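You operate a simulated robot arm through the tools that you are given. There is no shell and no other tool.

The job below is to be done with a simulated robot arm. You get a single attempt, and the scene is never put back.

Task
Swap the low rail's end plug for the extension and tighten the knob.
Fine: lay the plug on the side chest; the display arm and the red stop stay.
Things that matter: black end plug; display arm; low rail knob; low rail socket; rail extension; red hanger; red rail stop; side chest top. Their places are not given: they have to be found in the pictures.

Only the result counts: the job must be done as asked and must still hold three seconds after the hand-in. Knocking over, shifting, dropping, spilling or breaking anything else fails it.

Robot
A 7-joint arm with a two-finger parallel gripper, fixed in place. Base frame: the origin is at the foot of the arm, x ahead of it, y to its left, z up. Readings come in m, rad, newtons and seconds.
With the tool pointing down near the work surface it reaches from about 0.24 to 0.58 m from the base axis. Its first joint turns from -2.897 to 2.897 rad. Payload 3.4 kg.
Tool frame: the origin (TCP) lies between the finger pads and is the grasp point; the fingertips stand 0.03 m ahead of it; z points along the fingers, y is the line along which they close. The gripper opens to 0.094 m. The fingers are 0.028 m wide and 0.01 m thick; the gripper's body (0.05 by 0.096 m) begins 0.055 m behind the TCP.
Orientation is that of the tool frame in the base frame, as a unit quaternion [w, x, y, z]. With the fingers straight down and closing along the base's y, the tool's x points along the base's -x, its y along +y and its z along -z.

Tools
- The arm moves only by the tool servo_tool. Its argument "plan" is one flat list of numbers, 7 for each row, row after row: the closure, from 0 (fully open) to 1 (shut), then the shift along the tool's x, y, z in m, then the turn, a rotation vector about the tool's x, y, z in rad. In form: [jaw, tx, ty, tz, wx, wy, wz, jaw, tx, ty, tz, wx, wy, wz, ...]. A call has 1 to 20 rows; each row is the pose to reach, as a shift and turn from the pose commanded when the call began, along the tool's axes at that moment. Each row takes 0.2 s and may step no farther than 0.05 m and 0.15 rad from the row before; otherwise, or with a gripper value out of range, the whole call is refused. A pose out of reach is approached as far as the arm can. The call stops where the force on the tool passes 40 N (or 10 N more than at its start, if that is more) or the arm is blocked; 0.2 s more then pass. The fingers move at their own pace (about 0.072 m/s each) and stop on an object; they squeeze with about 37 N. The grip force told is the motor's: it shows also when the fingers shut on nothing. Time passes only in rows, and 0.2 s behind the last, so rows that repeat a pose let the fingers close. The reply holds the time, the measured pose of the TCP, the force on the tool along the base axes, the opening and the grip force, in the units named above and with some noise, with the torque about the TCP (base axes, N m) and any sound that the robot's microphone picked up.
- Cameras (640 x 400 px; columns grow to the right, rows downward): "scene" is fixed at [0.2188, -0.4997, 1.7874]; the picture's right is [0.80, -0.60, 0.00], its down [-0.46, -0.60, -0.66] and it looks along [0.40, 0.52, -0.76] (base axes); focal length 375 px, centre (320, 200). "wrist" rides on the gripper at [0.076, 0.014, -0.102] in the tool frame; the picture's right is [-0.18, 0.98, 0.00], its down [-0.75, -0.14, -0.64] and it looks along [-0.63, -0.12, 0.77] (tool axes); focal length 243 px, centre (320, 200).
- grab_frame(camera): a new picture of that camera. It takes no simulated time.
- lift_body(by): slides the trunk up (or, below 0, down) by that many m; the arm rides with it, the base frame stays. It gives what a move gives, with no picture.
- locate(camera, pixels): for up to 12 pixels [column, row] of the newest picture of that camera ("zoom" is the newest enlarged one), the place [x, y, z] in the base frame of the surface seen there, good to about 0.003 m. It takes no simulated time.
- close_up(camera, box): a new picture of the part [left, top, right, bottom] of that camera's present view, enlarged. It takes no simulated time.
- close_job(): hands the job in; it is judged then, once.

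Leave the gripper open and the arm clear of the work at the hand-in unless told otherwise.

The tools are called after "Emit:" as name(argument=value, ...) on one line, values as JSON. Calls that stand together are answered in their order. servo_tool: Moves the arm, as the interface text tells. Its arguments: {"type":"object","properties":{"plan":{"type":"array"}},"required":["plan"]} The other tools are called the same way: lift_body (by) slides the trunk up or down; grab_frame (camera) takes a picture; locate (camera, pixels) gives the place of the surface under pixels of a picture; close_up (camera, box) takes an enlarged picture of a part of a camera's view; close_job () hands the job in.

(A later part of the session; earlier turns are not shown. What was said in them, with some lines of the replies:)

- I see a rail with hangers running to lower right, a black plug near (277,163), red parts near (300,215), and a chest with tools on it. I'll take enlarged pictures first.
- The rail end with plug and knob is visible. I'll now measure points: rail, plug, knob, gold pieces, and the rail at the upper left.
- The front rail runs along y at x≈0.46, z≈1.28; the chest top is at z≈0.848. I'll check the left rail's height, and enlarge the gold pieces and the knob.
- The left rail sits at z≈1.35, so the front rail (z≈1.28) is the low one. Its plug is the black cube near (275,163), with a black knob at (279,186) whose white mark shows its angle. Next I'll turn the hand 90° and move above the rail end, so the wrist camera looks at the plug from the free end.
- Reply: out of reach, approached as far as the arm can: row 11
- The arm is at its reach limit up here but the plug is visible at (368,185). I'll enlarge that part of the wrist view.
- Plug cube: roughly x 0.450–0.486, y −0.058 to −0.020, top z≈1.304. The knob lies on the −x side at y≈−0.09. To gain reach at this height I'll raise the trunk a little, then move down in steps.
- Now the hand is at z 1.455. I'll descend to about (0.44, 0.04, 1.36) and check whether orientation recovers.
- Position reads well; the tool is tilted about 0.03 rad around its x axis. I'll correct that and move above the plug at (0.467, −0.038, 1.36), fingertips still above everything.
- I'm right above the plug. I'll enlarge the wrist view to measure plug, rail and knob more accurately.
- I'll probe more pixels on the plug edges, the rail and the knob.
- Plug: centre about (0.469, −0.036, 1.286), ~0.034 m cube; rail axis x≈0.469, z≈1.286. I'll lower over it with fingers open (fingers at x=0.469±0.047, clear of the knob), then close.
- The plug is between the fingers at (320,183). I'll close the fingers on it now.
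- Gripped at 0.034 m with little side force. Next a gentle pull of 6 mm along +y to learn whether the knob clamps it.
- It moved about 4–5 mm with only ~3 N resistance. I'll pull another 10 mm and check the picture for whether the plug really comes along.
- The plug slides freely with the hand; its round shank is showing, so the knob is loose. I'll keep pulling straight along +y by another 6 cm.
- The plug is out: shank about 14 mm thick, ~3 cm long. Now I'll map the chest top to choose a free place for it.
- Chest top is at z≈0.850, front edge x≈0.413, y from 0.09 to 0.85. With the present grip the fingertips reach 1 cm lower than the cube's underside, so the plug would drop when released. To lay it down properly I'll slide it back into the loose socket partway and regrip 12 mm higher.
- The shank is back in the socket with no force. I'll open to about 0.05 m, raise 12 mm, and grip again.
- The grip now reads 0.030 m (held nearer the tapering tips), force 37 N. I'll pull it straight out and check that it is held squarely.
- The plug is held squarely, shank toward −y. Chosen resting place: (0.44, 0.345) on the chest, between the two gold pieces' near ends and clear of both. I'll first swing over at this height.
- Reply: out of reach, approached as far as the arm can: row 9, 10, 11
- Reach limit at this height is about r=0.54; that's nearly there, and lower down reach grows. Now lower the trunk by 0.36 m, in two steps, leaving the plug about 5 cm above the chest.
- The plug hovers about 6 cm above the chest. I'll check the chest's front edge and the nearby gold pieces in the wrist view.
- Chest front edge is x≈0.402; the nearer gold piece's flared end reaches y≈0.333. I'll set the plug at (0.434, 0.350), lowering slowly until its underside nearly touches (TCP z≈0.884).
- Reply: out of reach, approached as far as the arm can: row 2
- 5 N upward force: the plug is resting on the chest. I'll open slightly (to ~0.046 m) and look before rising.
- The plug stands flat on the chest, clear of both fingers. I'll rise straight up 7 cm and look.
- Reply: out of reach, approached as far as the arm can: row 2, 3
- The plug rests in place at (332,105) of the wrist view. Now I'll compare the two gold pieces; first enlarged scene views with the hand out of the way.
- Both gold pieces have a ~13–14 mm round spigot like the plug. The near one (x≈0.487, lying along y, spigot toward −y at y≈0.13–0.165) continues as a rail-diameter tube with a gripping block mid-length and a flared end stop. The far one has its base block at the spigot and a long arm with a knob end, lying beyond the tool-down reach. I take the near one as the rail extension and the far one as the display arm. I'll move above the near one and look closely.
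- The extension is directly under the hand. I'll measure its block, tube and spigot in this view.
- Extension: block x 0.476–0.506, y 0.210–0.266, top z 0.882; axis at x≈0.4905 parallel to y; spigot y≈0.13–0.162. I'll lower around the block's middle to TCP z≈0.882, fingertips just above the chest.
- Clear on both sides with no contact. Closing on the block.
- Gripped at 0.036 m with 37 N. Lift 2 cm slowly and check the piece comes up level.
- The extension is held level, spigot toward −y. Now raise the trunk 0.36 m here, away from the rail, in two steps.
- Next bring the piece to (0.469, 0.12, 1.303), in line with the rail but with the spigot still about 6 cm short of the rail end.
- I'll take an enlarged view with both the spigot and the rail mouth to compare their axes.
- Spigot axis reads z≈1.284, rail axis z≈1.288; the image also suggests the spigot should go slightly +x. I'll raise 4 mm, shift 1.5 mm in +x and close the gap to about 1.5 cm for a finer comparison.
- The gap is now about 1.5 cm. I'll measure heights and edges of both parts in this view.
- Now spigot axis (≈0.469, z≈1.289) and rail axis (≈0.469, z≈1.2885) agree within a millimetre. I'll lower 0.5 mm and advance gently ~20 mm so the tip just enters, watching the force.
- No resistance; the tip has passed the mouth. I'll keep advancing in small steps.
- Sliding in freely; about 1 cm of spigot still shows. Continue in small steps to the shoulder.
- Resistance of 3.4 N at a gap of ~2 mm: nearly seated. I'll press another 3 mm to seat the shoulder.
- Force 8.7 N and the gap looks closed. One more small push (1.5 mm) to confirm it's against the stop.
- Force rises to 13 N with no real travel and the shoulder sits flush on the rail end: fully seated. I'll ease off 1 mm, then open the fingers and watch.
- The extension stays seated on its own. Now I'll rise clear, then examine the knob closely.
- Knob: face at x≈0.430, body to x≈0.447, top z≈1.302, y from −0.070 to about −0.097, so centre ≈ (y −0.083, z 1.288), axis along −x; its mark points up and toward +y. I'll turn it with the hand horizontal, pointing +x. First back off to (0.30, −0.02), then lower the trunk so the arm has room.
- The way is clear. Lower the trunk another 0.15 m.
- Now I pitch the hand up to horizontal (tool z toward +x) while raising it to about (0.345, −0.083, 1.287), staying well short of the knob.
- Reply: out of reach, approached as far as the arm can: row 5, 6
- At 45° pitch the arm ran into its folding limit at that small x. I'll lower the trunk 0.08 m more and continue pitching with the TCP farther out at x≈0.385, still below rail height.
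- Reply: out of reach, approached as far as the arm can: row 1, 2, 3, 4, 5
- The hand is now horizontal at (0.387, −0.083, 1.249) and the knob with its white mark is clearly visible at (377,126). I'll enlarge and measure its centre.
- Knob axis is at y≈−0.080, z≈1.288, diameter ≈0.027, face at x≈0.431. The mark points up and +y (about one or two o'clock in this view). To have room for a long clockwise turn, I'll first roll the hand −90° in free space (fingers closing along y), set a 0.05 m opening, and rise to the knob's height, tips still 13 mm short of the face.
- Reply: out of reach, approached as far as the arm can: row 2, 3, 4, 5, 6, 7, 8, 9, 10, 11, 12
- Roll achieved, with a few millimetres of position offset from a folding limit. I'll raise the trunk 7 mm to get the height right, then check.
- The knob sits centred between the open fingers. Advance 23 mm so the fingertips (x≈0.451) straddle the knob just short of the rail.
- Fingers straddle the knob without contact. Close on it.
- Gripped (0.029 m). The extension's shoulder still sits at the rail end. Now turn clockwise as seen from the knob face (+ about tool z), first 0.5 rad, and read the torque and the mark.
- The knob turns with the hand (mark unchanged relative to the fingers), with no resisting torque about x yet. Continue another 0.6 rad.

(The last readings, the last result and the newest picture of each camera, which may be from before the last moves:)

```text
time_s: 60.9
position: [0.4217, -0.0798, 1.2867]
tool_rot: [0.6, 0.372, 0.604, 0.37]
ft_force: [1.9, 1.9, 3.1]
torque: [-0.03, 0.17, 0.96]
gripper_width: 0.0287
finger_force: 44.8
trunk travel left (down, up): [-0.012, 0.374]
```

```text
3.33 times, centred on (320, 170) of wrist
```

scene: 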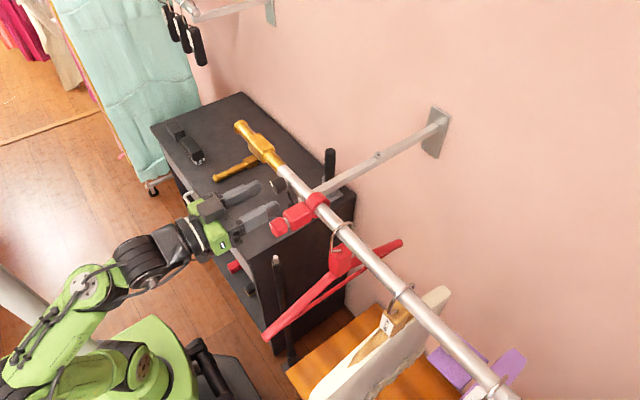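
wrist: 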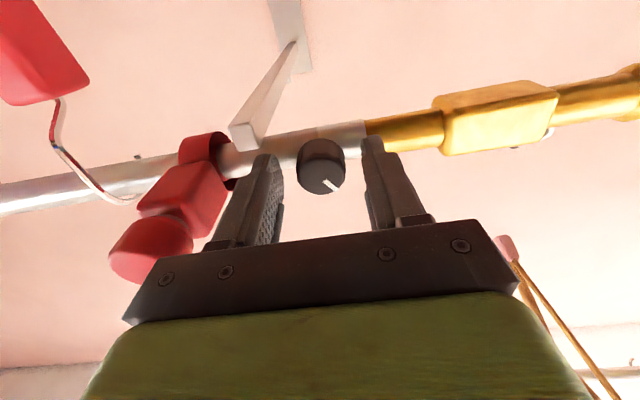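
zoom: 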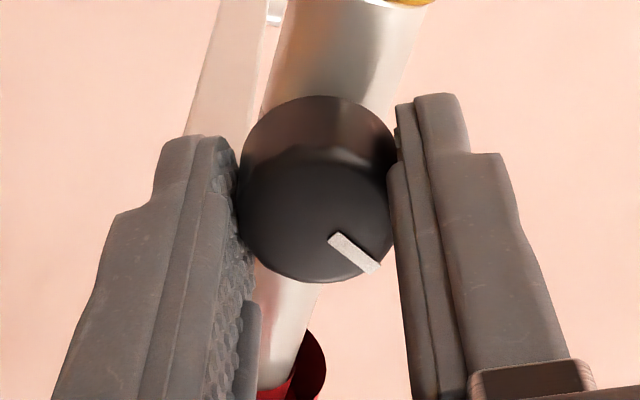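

Total 1.1 rad, still easy. Continue 0.6 rad.

Emit:
servo_tool(plan=[1, 0, 0, 0, 0, 0, 0.12, 1, 0, 0, 0, 0, 0, 0.24, 1, 0, 0, 0, 0, 0, 0.36, 1, 0, 0, 0, 0, 0, 0.48, 1, 0, 0, 0, 0, 0, 0.6])

Emit:
close_up(camera="wrist", box=[240, 110, 400, 230])

Emit:
close_up(camera="scene", box=[220, 120, 340, 220])

```text
time_s: 62.1
position: [0.4197, -0.0803, 1.2879]
tool_rot: [0.463, 0.535, 0.467, 0.53]
ft_force: [0.3, 2.1, 4.9]
torque: [-0.37, -0.16, 0.03]
gripper_width: 0.0288
finger_force: 45.3
trunk travel left (down, up): [-0.012, 0.374]
```

```text
3.33 times, centred on (320, 170) of wrist
```

zoom: 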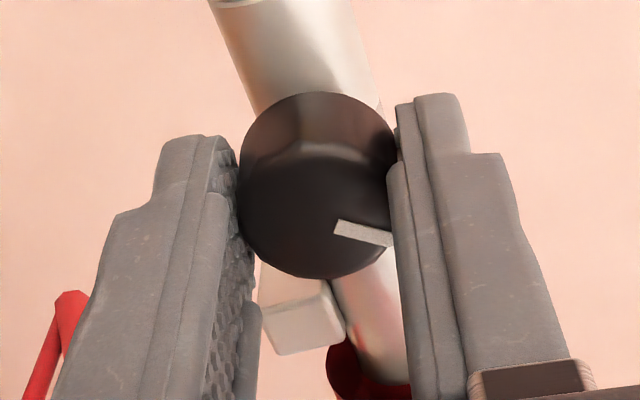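

```text
4.00 times, centred on (280, 170) of scene
```

zoom: 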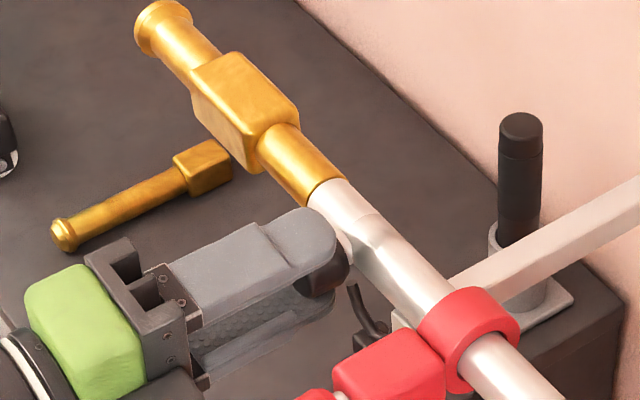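

Now there's −0.37 N·m against the turn and the mark has lagged ~20° behind the fingers: the knob is tightening up. I'll turn a bit more to see whether it still moves or is at its end.

Emit:
servo_tool(plan=[1, 0, 0, 0, 0, 0, 0.1, 1, 0, 0, 0, 0, 0, 0.2, 1, 0, 0, 0, 0, 0, 0.3])

Emit:
close_up(camera="wrist", box=[240, 110, 400, 230])

```text
time_s: 62.9
position: [0.4208, -0.0811, 1.287]
tool_rot: [0.379, 0.599, 0.381, 0.594]
ft_force: [-2.5, -1.2, 1.9]
torque: [-0.49, -0.01, 0.03]
gripper_width: 0.0295
finger_force: 44.6
trunk travel left (down, up): [-0.012, 0.374]
```

```text
3.33 times, centred on (320, 170) of wrist
```

zoom: 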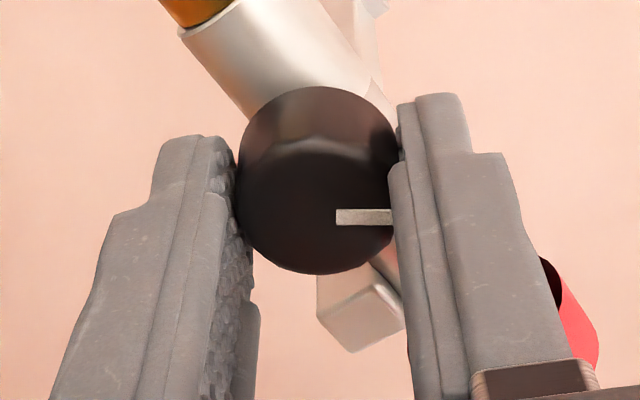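

The mark has fallen back relative to the fingers by the same amount I turned; the knob itself no longer moves, with −0.49 N·m resistance. It is against its end: tight. I'll open and look at the knob before withdrawing.

Emit:
servo_tool(plan=[0.47, 0, 0, 0, 0, 0, 0, 0.47, 0, 0, 0, 0, 0, 0, 0.47, 0, 0, 0, 0, 0, 0])

Emit:
close_up(camera="wrist", box=[240, 110, 400, 230])

Emit:
close_up(camera="scene", box=[238, 145, 318, 200])

```text
time_s: 63.7
position: [0.4212, -0.0799, 1.287]
tool_rot: [0.38, 0.598, 0.381, 0.594]
ft_force: [0.2, 1.3, 0.9]
torque: [0.0, 0.01, -0.02]
gripper_width: 0.05
finger_force: 0.0
trunk travel left (down, up): [-0.012, 0.374]
```

```text
3.33 times, centred on (320, 170) of wrist
```

zoom: 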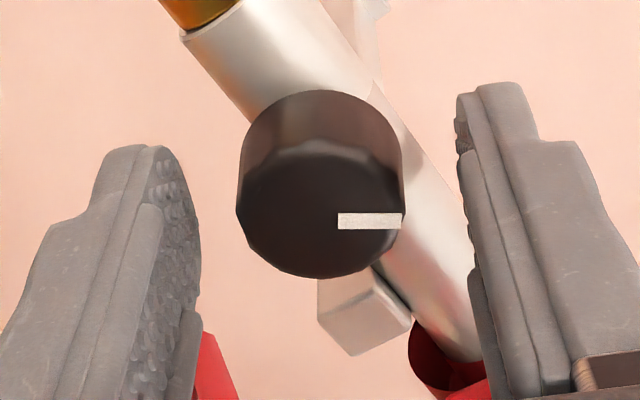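

```text
7.27 times, centred on (278, 172) of scene
```

zoom: 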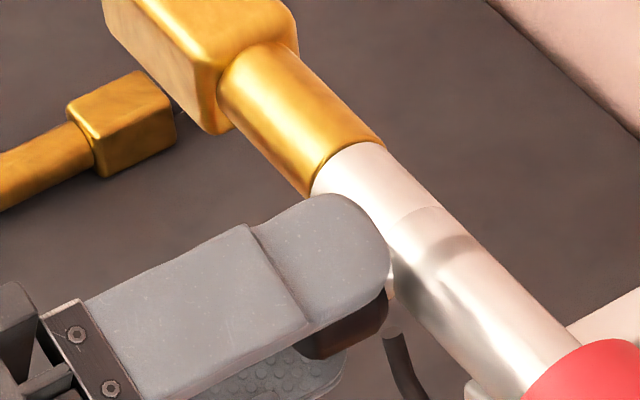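

The knob stayed where it was left; its mark now points up and slightly −y, about 70° from where it began. To be sure it's truly tight, I'll roll the open hand back 1.2 rad around it, grip afresh and turn again.

Emit:
servo_tool(plan=[0.47, 0, 0, 0, 0, 0, -0.15, 0.47, 0, 0, 0, 0, 0, -0.3, 0.47, 0, 0, 0, 0, 0, -0.45, 0.47, 0, 0, 0, 0, 0, -0.6, 0.47, 0, 0, 0, 0, 0, -0.75, 0.47, 0, 0, 0, 0, 0, -0.9, 0.47, 0, 0, 0, 0, 0, -1.05, 0.47, 0, 0, 0, 0, 0, -1.2, 0.47, 0, 0, 0, 0, 0, -1.2])

Emit:
close_up(camera="wrist", box=[240, 110, 400, 230])

```text
time_s: 65.7
position: [0.4214, -0.0802, 1.2866]
tool_rot: [0.649, 0.277, 0.654, 0.273]
ft_force: [-0.5, 0.4, -0.8]
torque: [0.02, -0.03, 0.02]
gripper_width: 0.0497
finger_force: 0.0
trunk travel left (down, up): [-0.012, 0.374]
```

```text
3.33 times, centred on (320, 170) of wrist
```

zoom: 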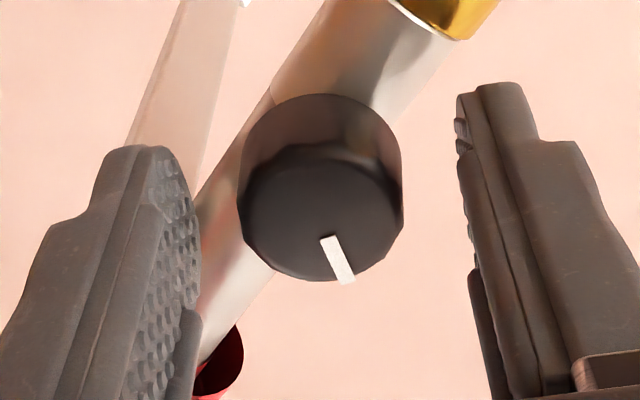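

The mark reads ~70° in the hand's frame now. Grip and turn clockwise again by 0.45 rad.

Emit:
servo_tool(plan=[1, 0, 0, 0, 0, 0, 0, 1, 0, 0, 0, 0, 0, 0, 1, 0, 0, 0, 0, 0, 0, 1, 0, 0, 0, 0, 0, 0.1, 1, 0, 0, 0, 0, 0, 0.2])

Emit:
close_up(camera="wrist", box=[240, 110, 400, 230])

```text
time_s: 66.9
position: [0.4208, -0.0806, 1.2875]
tool_rot: [0.618, 0.341, 0.622, 0.34]
ft_force: [-1.4, -0.4, 0.6]
torque: [-0.63, 0.0, 0.06]
gripper_width: 0.0293
finger_force: 45.4
trunk travel left (down, up): [-0.012, 0.374]
```

```text
3.33 times, centred on (320, 170) of wrist
```

zoom: 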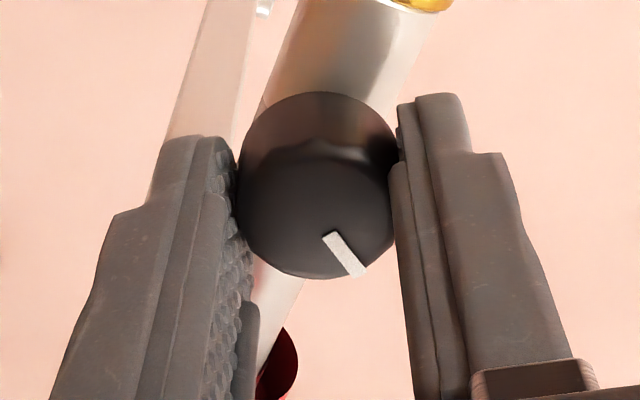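

Torque climbs to −0.63 N·m at once and the knob doesn't follow: it's firmly tight. Open and withdraw straight back along −x.

Emit:
servo_tool(plan=[0.47, 0, 0, 0, 0, 0, 0, 0.47, 0, 0, 0, 0, 0, 0, 0.47, 0, 0, 0, 0, 0, 0, 0.47, 0, 0, -0.008, 0, 0, 0, 0.47, 0, 0, -0.018, 0, 0, 0, 0.47, 0, 0, -0.026, 0, 0, 0, 0.47, 0, 0, -0.03, 0, 0, 0])

Emit:
grab_frame(camera="wrist")

Emit:
close_up(camera="scene", box=[230, 115, 326, 195])

```text
time_s: 68.5
position: [0.3914, -0.0793, 1.2876]
tool_rot: [0.618, 0.341, 0.623, 0.338]
ft_force: [-0.3, 0.3, 0.5]
torque: [0.0, -0.02, -0.02]
gripper_width: 0.0497
finger_force: 0.1
trunk travel left (down, up): [-0.012, 0.374]
```

```text
taken
```

wrist: 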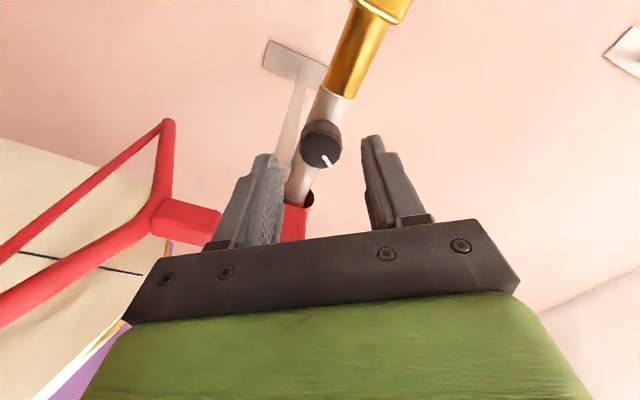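

```text
5.00 times, centred on (278, 155) of scene
```

zoom: 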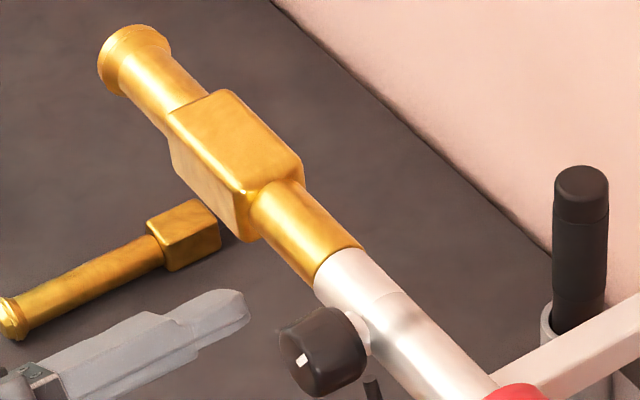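

The knob's mark has moved and the extension is in line with the rail. I'll check the joint and alignment in enlarged views.

Emit:
close_up(camera="scene", box=[270, 150, 310, 180])

Emit:
close_up(camera="wrist", box=[290, 0, 430, 200])

Emit:
close_up(camera="scene", box=[230, 115, 326, 195])

Emit:
locate(camera="zoom", pixels=[[155, 70], [170, 85], [185, 100], [225, 130], [240, 150], [300, 210], [310, 225], [330, 235], [350, 260], [380, 290], [400, 310], [130, 45]])

```text
13.33 times, centred on (290, 165) of scene
```

zoom: 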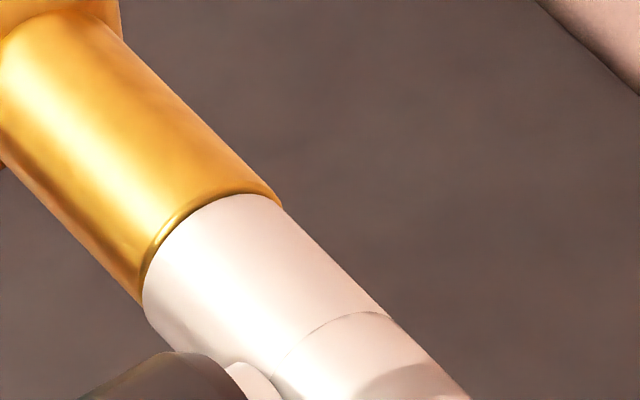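

```text
2.00 times, centred on (360, 100) of wrist
```

zoom: 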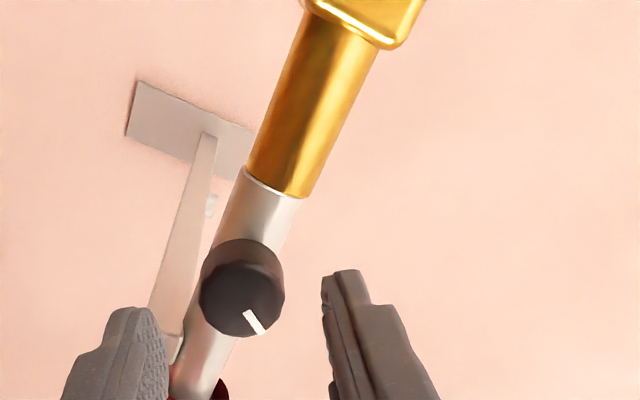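

```text
5.00 times, centred on (278, 155) of scene
```

zoom: 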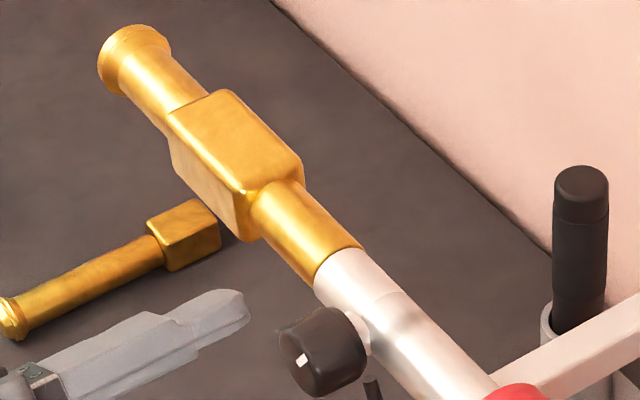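

```text
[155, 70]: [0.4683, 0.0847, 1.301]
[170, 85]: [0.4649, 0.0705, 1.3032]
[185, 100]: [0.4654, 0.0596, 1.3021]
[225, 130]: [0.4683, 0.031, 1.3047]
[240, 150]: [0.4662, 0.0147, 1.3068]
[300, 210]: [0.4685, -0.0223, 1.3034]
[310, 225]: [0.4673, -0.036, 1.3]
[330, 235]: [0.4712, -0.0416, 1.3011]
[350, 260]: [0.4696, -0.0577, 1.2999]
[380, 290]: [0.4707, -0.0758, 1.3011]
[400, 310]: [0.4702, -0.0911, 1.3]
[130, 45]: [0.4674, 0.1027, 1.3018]
```

The joint is flush, top heights agree (≈1.301 both sides), so the extension is straight and seated. Now withdraw: first straight down 10 cm, away from the rail, fingers open.

Emit:
servo_tool(plan=[0.3, 0, 0, -0.004, 0, 0, 0, 0.3, 0.014, -0.021, -0.004, 0, 0, 0, 0.2, 0.03, -0.046, -0.004, 0, 0, 0, 0.1, 0.045, -0.07, -0.004, 0, 0, 0, 0, 0.056, -0.087, -0.004, 0, 0, 0])

Emit:
grab_frame(camera="scene")

```text
time_s: 69.7
position: [0.3857, -0.0796, 1.1844]
tool_rot: [0.618, 0.341, 0.622, 0.339]
ft_force: [-0.2, -0.9, -0.7]
torque: [0.04, 0.03, 0.0]
gripper_width: 0.0939
finger_force: 0.0
out of reach, approached as far as the arm can: row 1, 2
trunk travel left (down, up): [-0.012, 0.374]
```

```text
taken
```

scene: 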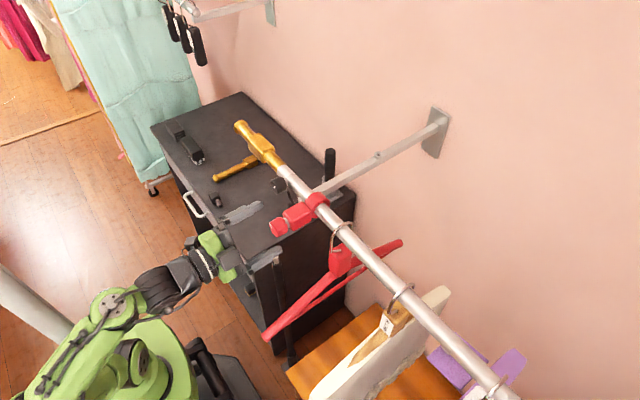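

Clear of the rail. Next pitch the hand downward while drawing back to about (0.35, −0.04, 1.11).

Emit:
servo_tool(plan=[0, 0.0123, -0.0068, -0.0059, 0.1102, 0.0705, 0, 0, 0.0246, -0.0137, -0.0118, 0.2205, 0.141, 0, 0, 0.0369, -0.0206, -0.0177, 0.3307, 0.2116, 0, 0, 0.0492, -0.0274, -0.0235, 0.441, 0.2821, 0, 0, 0.0615, -0.0343, -0.0294, 0.5512, 0.3526, 0, 0, 0.0738, -0.0411, -0.0353, 0.6615, 0.4231, 0])

Emit:
grab_frame(camera="scene")

```text
time_s: 71.1
position: [0.3509, -0.0388, 1.1071]
tool_rot: [0.33, 0.445, 0.813, 0.181]
ft_force: [-0.5, -0.9, -0.6]
torque: [0.01, -0.01, 0.03]
gripper_width: 0.094
finger_force: 0.1
out of reach, approached as far as the arm can: row 1, 2, 3, 4, 5
trunk travel left (down, up): [-0.012, 0.374]
```

```text
taken
```

scene: 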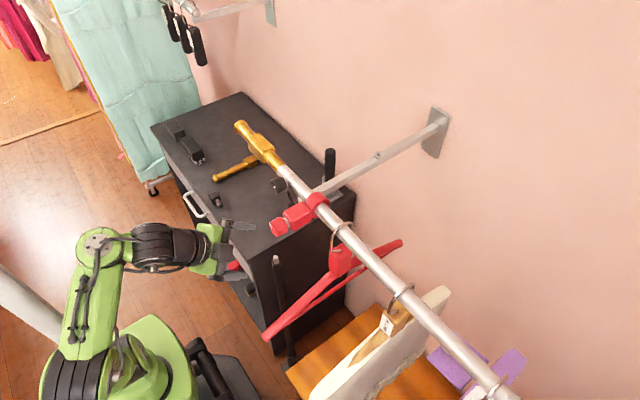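

The hand is well away. One more move to point the tool down and draw back to (0.30, −0.01, 1.11).

Emit:
servo_tool(plan=[0, 0.0075, -0.0023, -0.0058, 0.1103, 0.0704, 0, 0, 0.0149, -0.0047, -0.0116, 0.2206, 0.1409, 0, 0, 0.0224, -0.007, -0.0175, 0.3309, 0.2113, 0, 0, 0.0298, -0.0093, -0.0233, 0.4412, 0.2817, 0, 0, 0.0373, -0.0117, -0.0291, 0.5515, 0.3522, 0, 0, 0.0447, -0.014, -0.0349, 0.6618, 0.4226, 0])

Emit:
grab_frame(camera="scene")

Emit:
close_up(camera="scene", box=[150, 90, 310, 250])

Emit:
close_up(camera="scene", box=[250, 140, 410, 260])

```text
time_s: 72.5
position: [0.3016, -0.0092, 1.1104]
tool_rot: [-0.004, 0.48, 0.877, -0.003]
ft_force: [-0.1, 0.4, 0.0]
torque: [0.02, 0.01, 0.02]
gripper_width: 0.0938
finger_force: 0.0
trunk travel left (down, up): [-0.012, 0.374]
```

```text
taken
```

scene: 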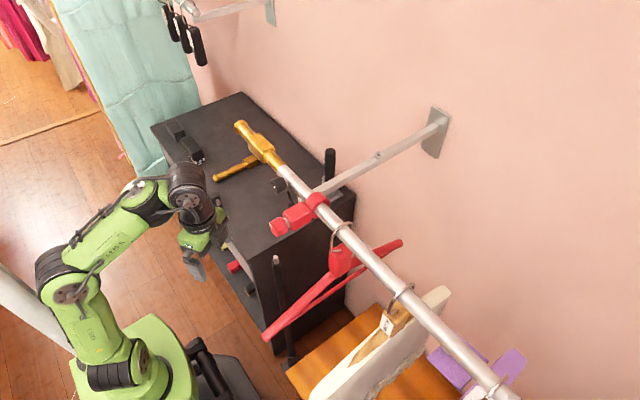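

```text
2.50 times, centred on (230, 170) of scene
```

zoom: 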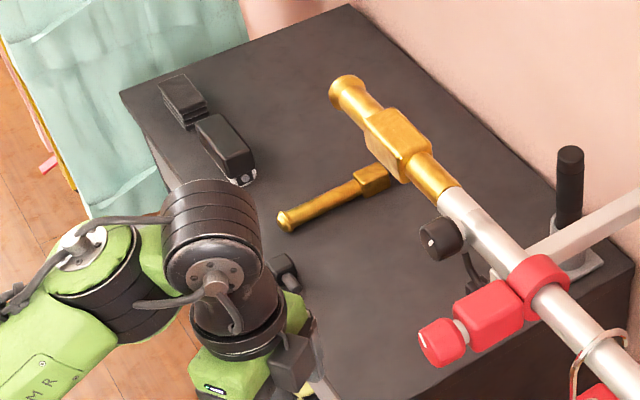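

```text
3.33 times, centred on (330, 200) of scene
```

zoom: 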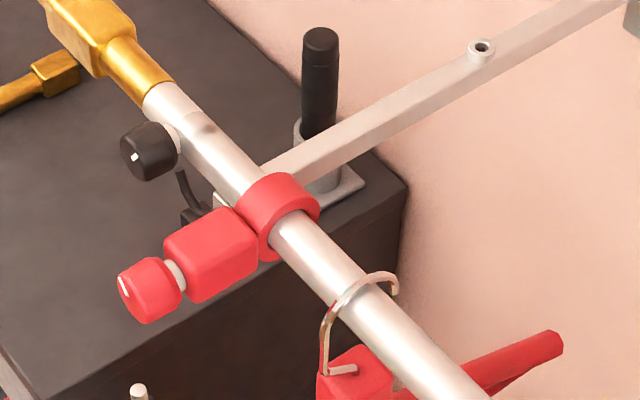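

The extension is seated on the low rail and the knob is tight. The plug lies on the chest, and the display arm, red stop and red hanger are where they were. The gripper is open and the arm is clear at (0.30, −0.01, 1.11). I'm handing the job in.

Emit:
close_job()

```text
The job is handed in.
```

The swap is done and handed in. I don't have the judging result, so this is what I measured and saw before the hand-in.

- **Plug:** the knob was already loose, so the black end plug slid out with almost no force. It now stands flat on the side chest, near its front edge.
- **Extension:** it went into the low rail socket freely and seated at about 13 N. The shoulder is flush with the rail end, and the tops of the two match in height within a few millimetres.
- **Knob:** I turned it clockwise about 70° until it stopped. On a second grip it resisted with 0.63 N·m and did not move, so it is tight.
- **Everything else:** the display arm, red stop and red hanger look unmoved in the last picture. The gripper is open and the arm is clear of the work.

**Which piece I used:** two gold pieces on the chest had spigots of the same size. I took the near one as the extension because it carries a rail-diameter tube on from the spigot and was within reach. I took the far one, which has its block right at the spigot, as the display arm. No label in the pictures confirmed which was which.
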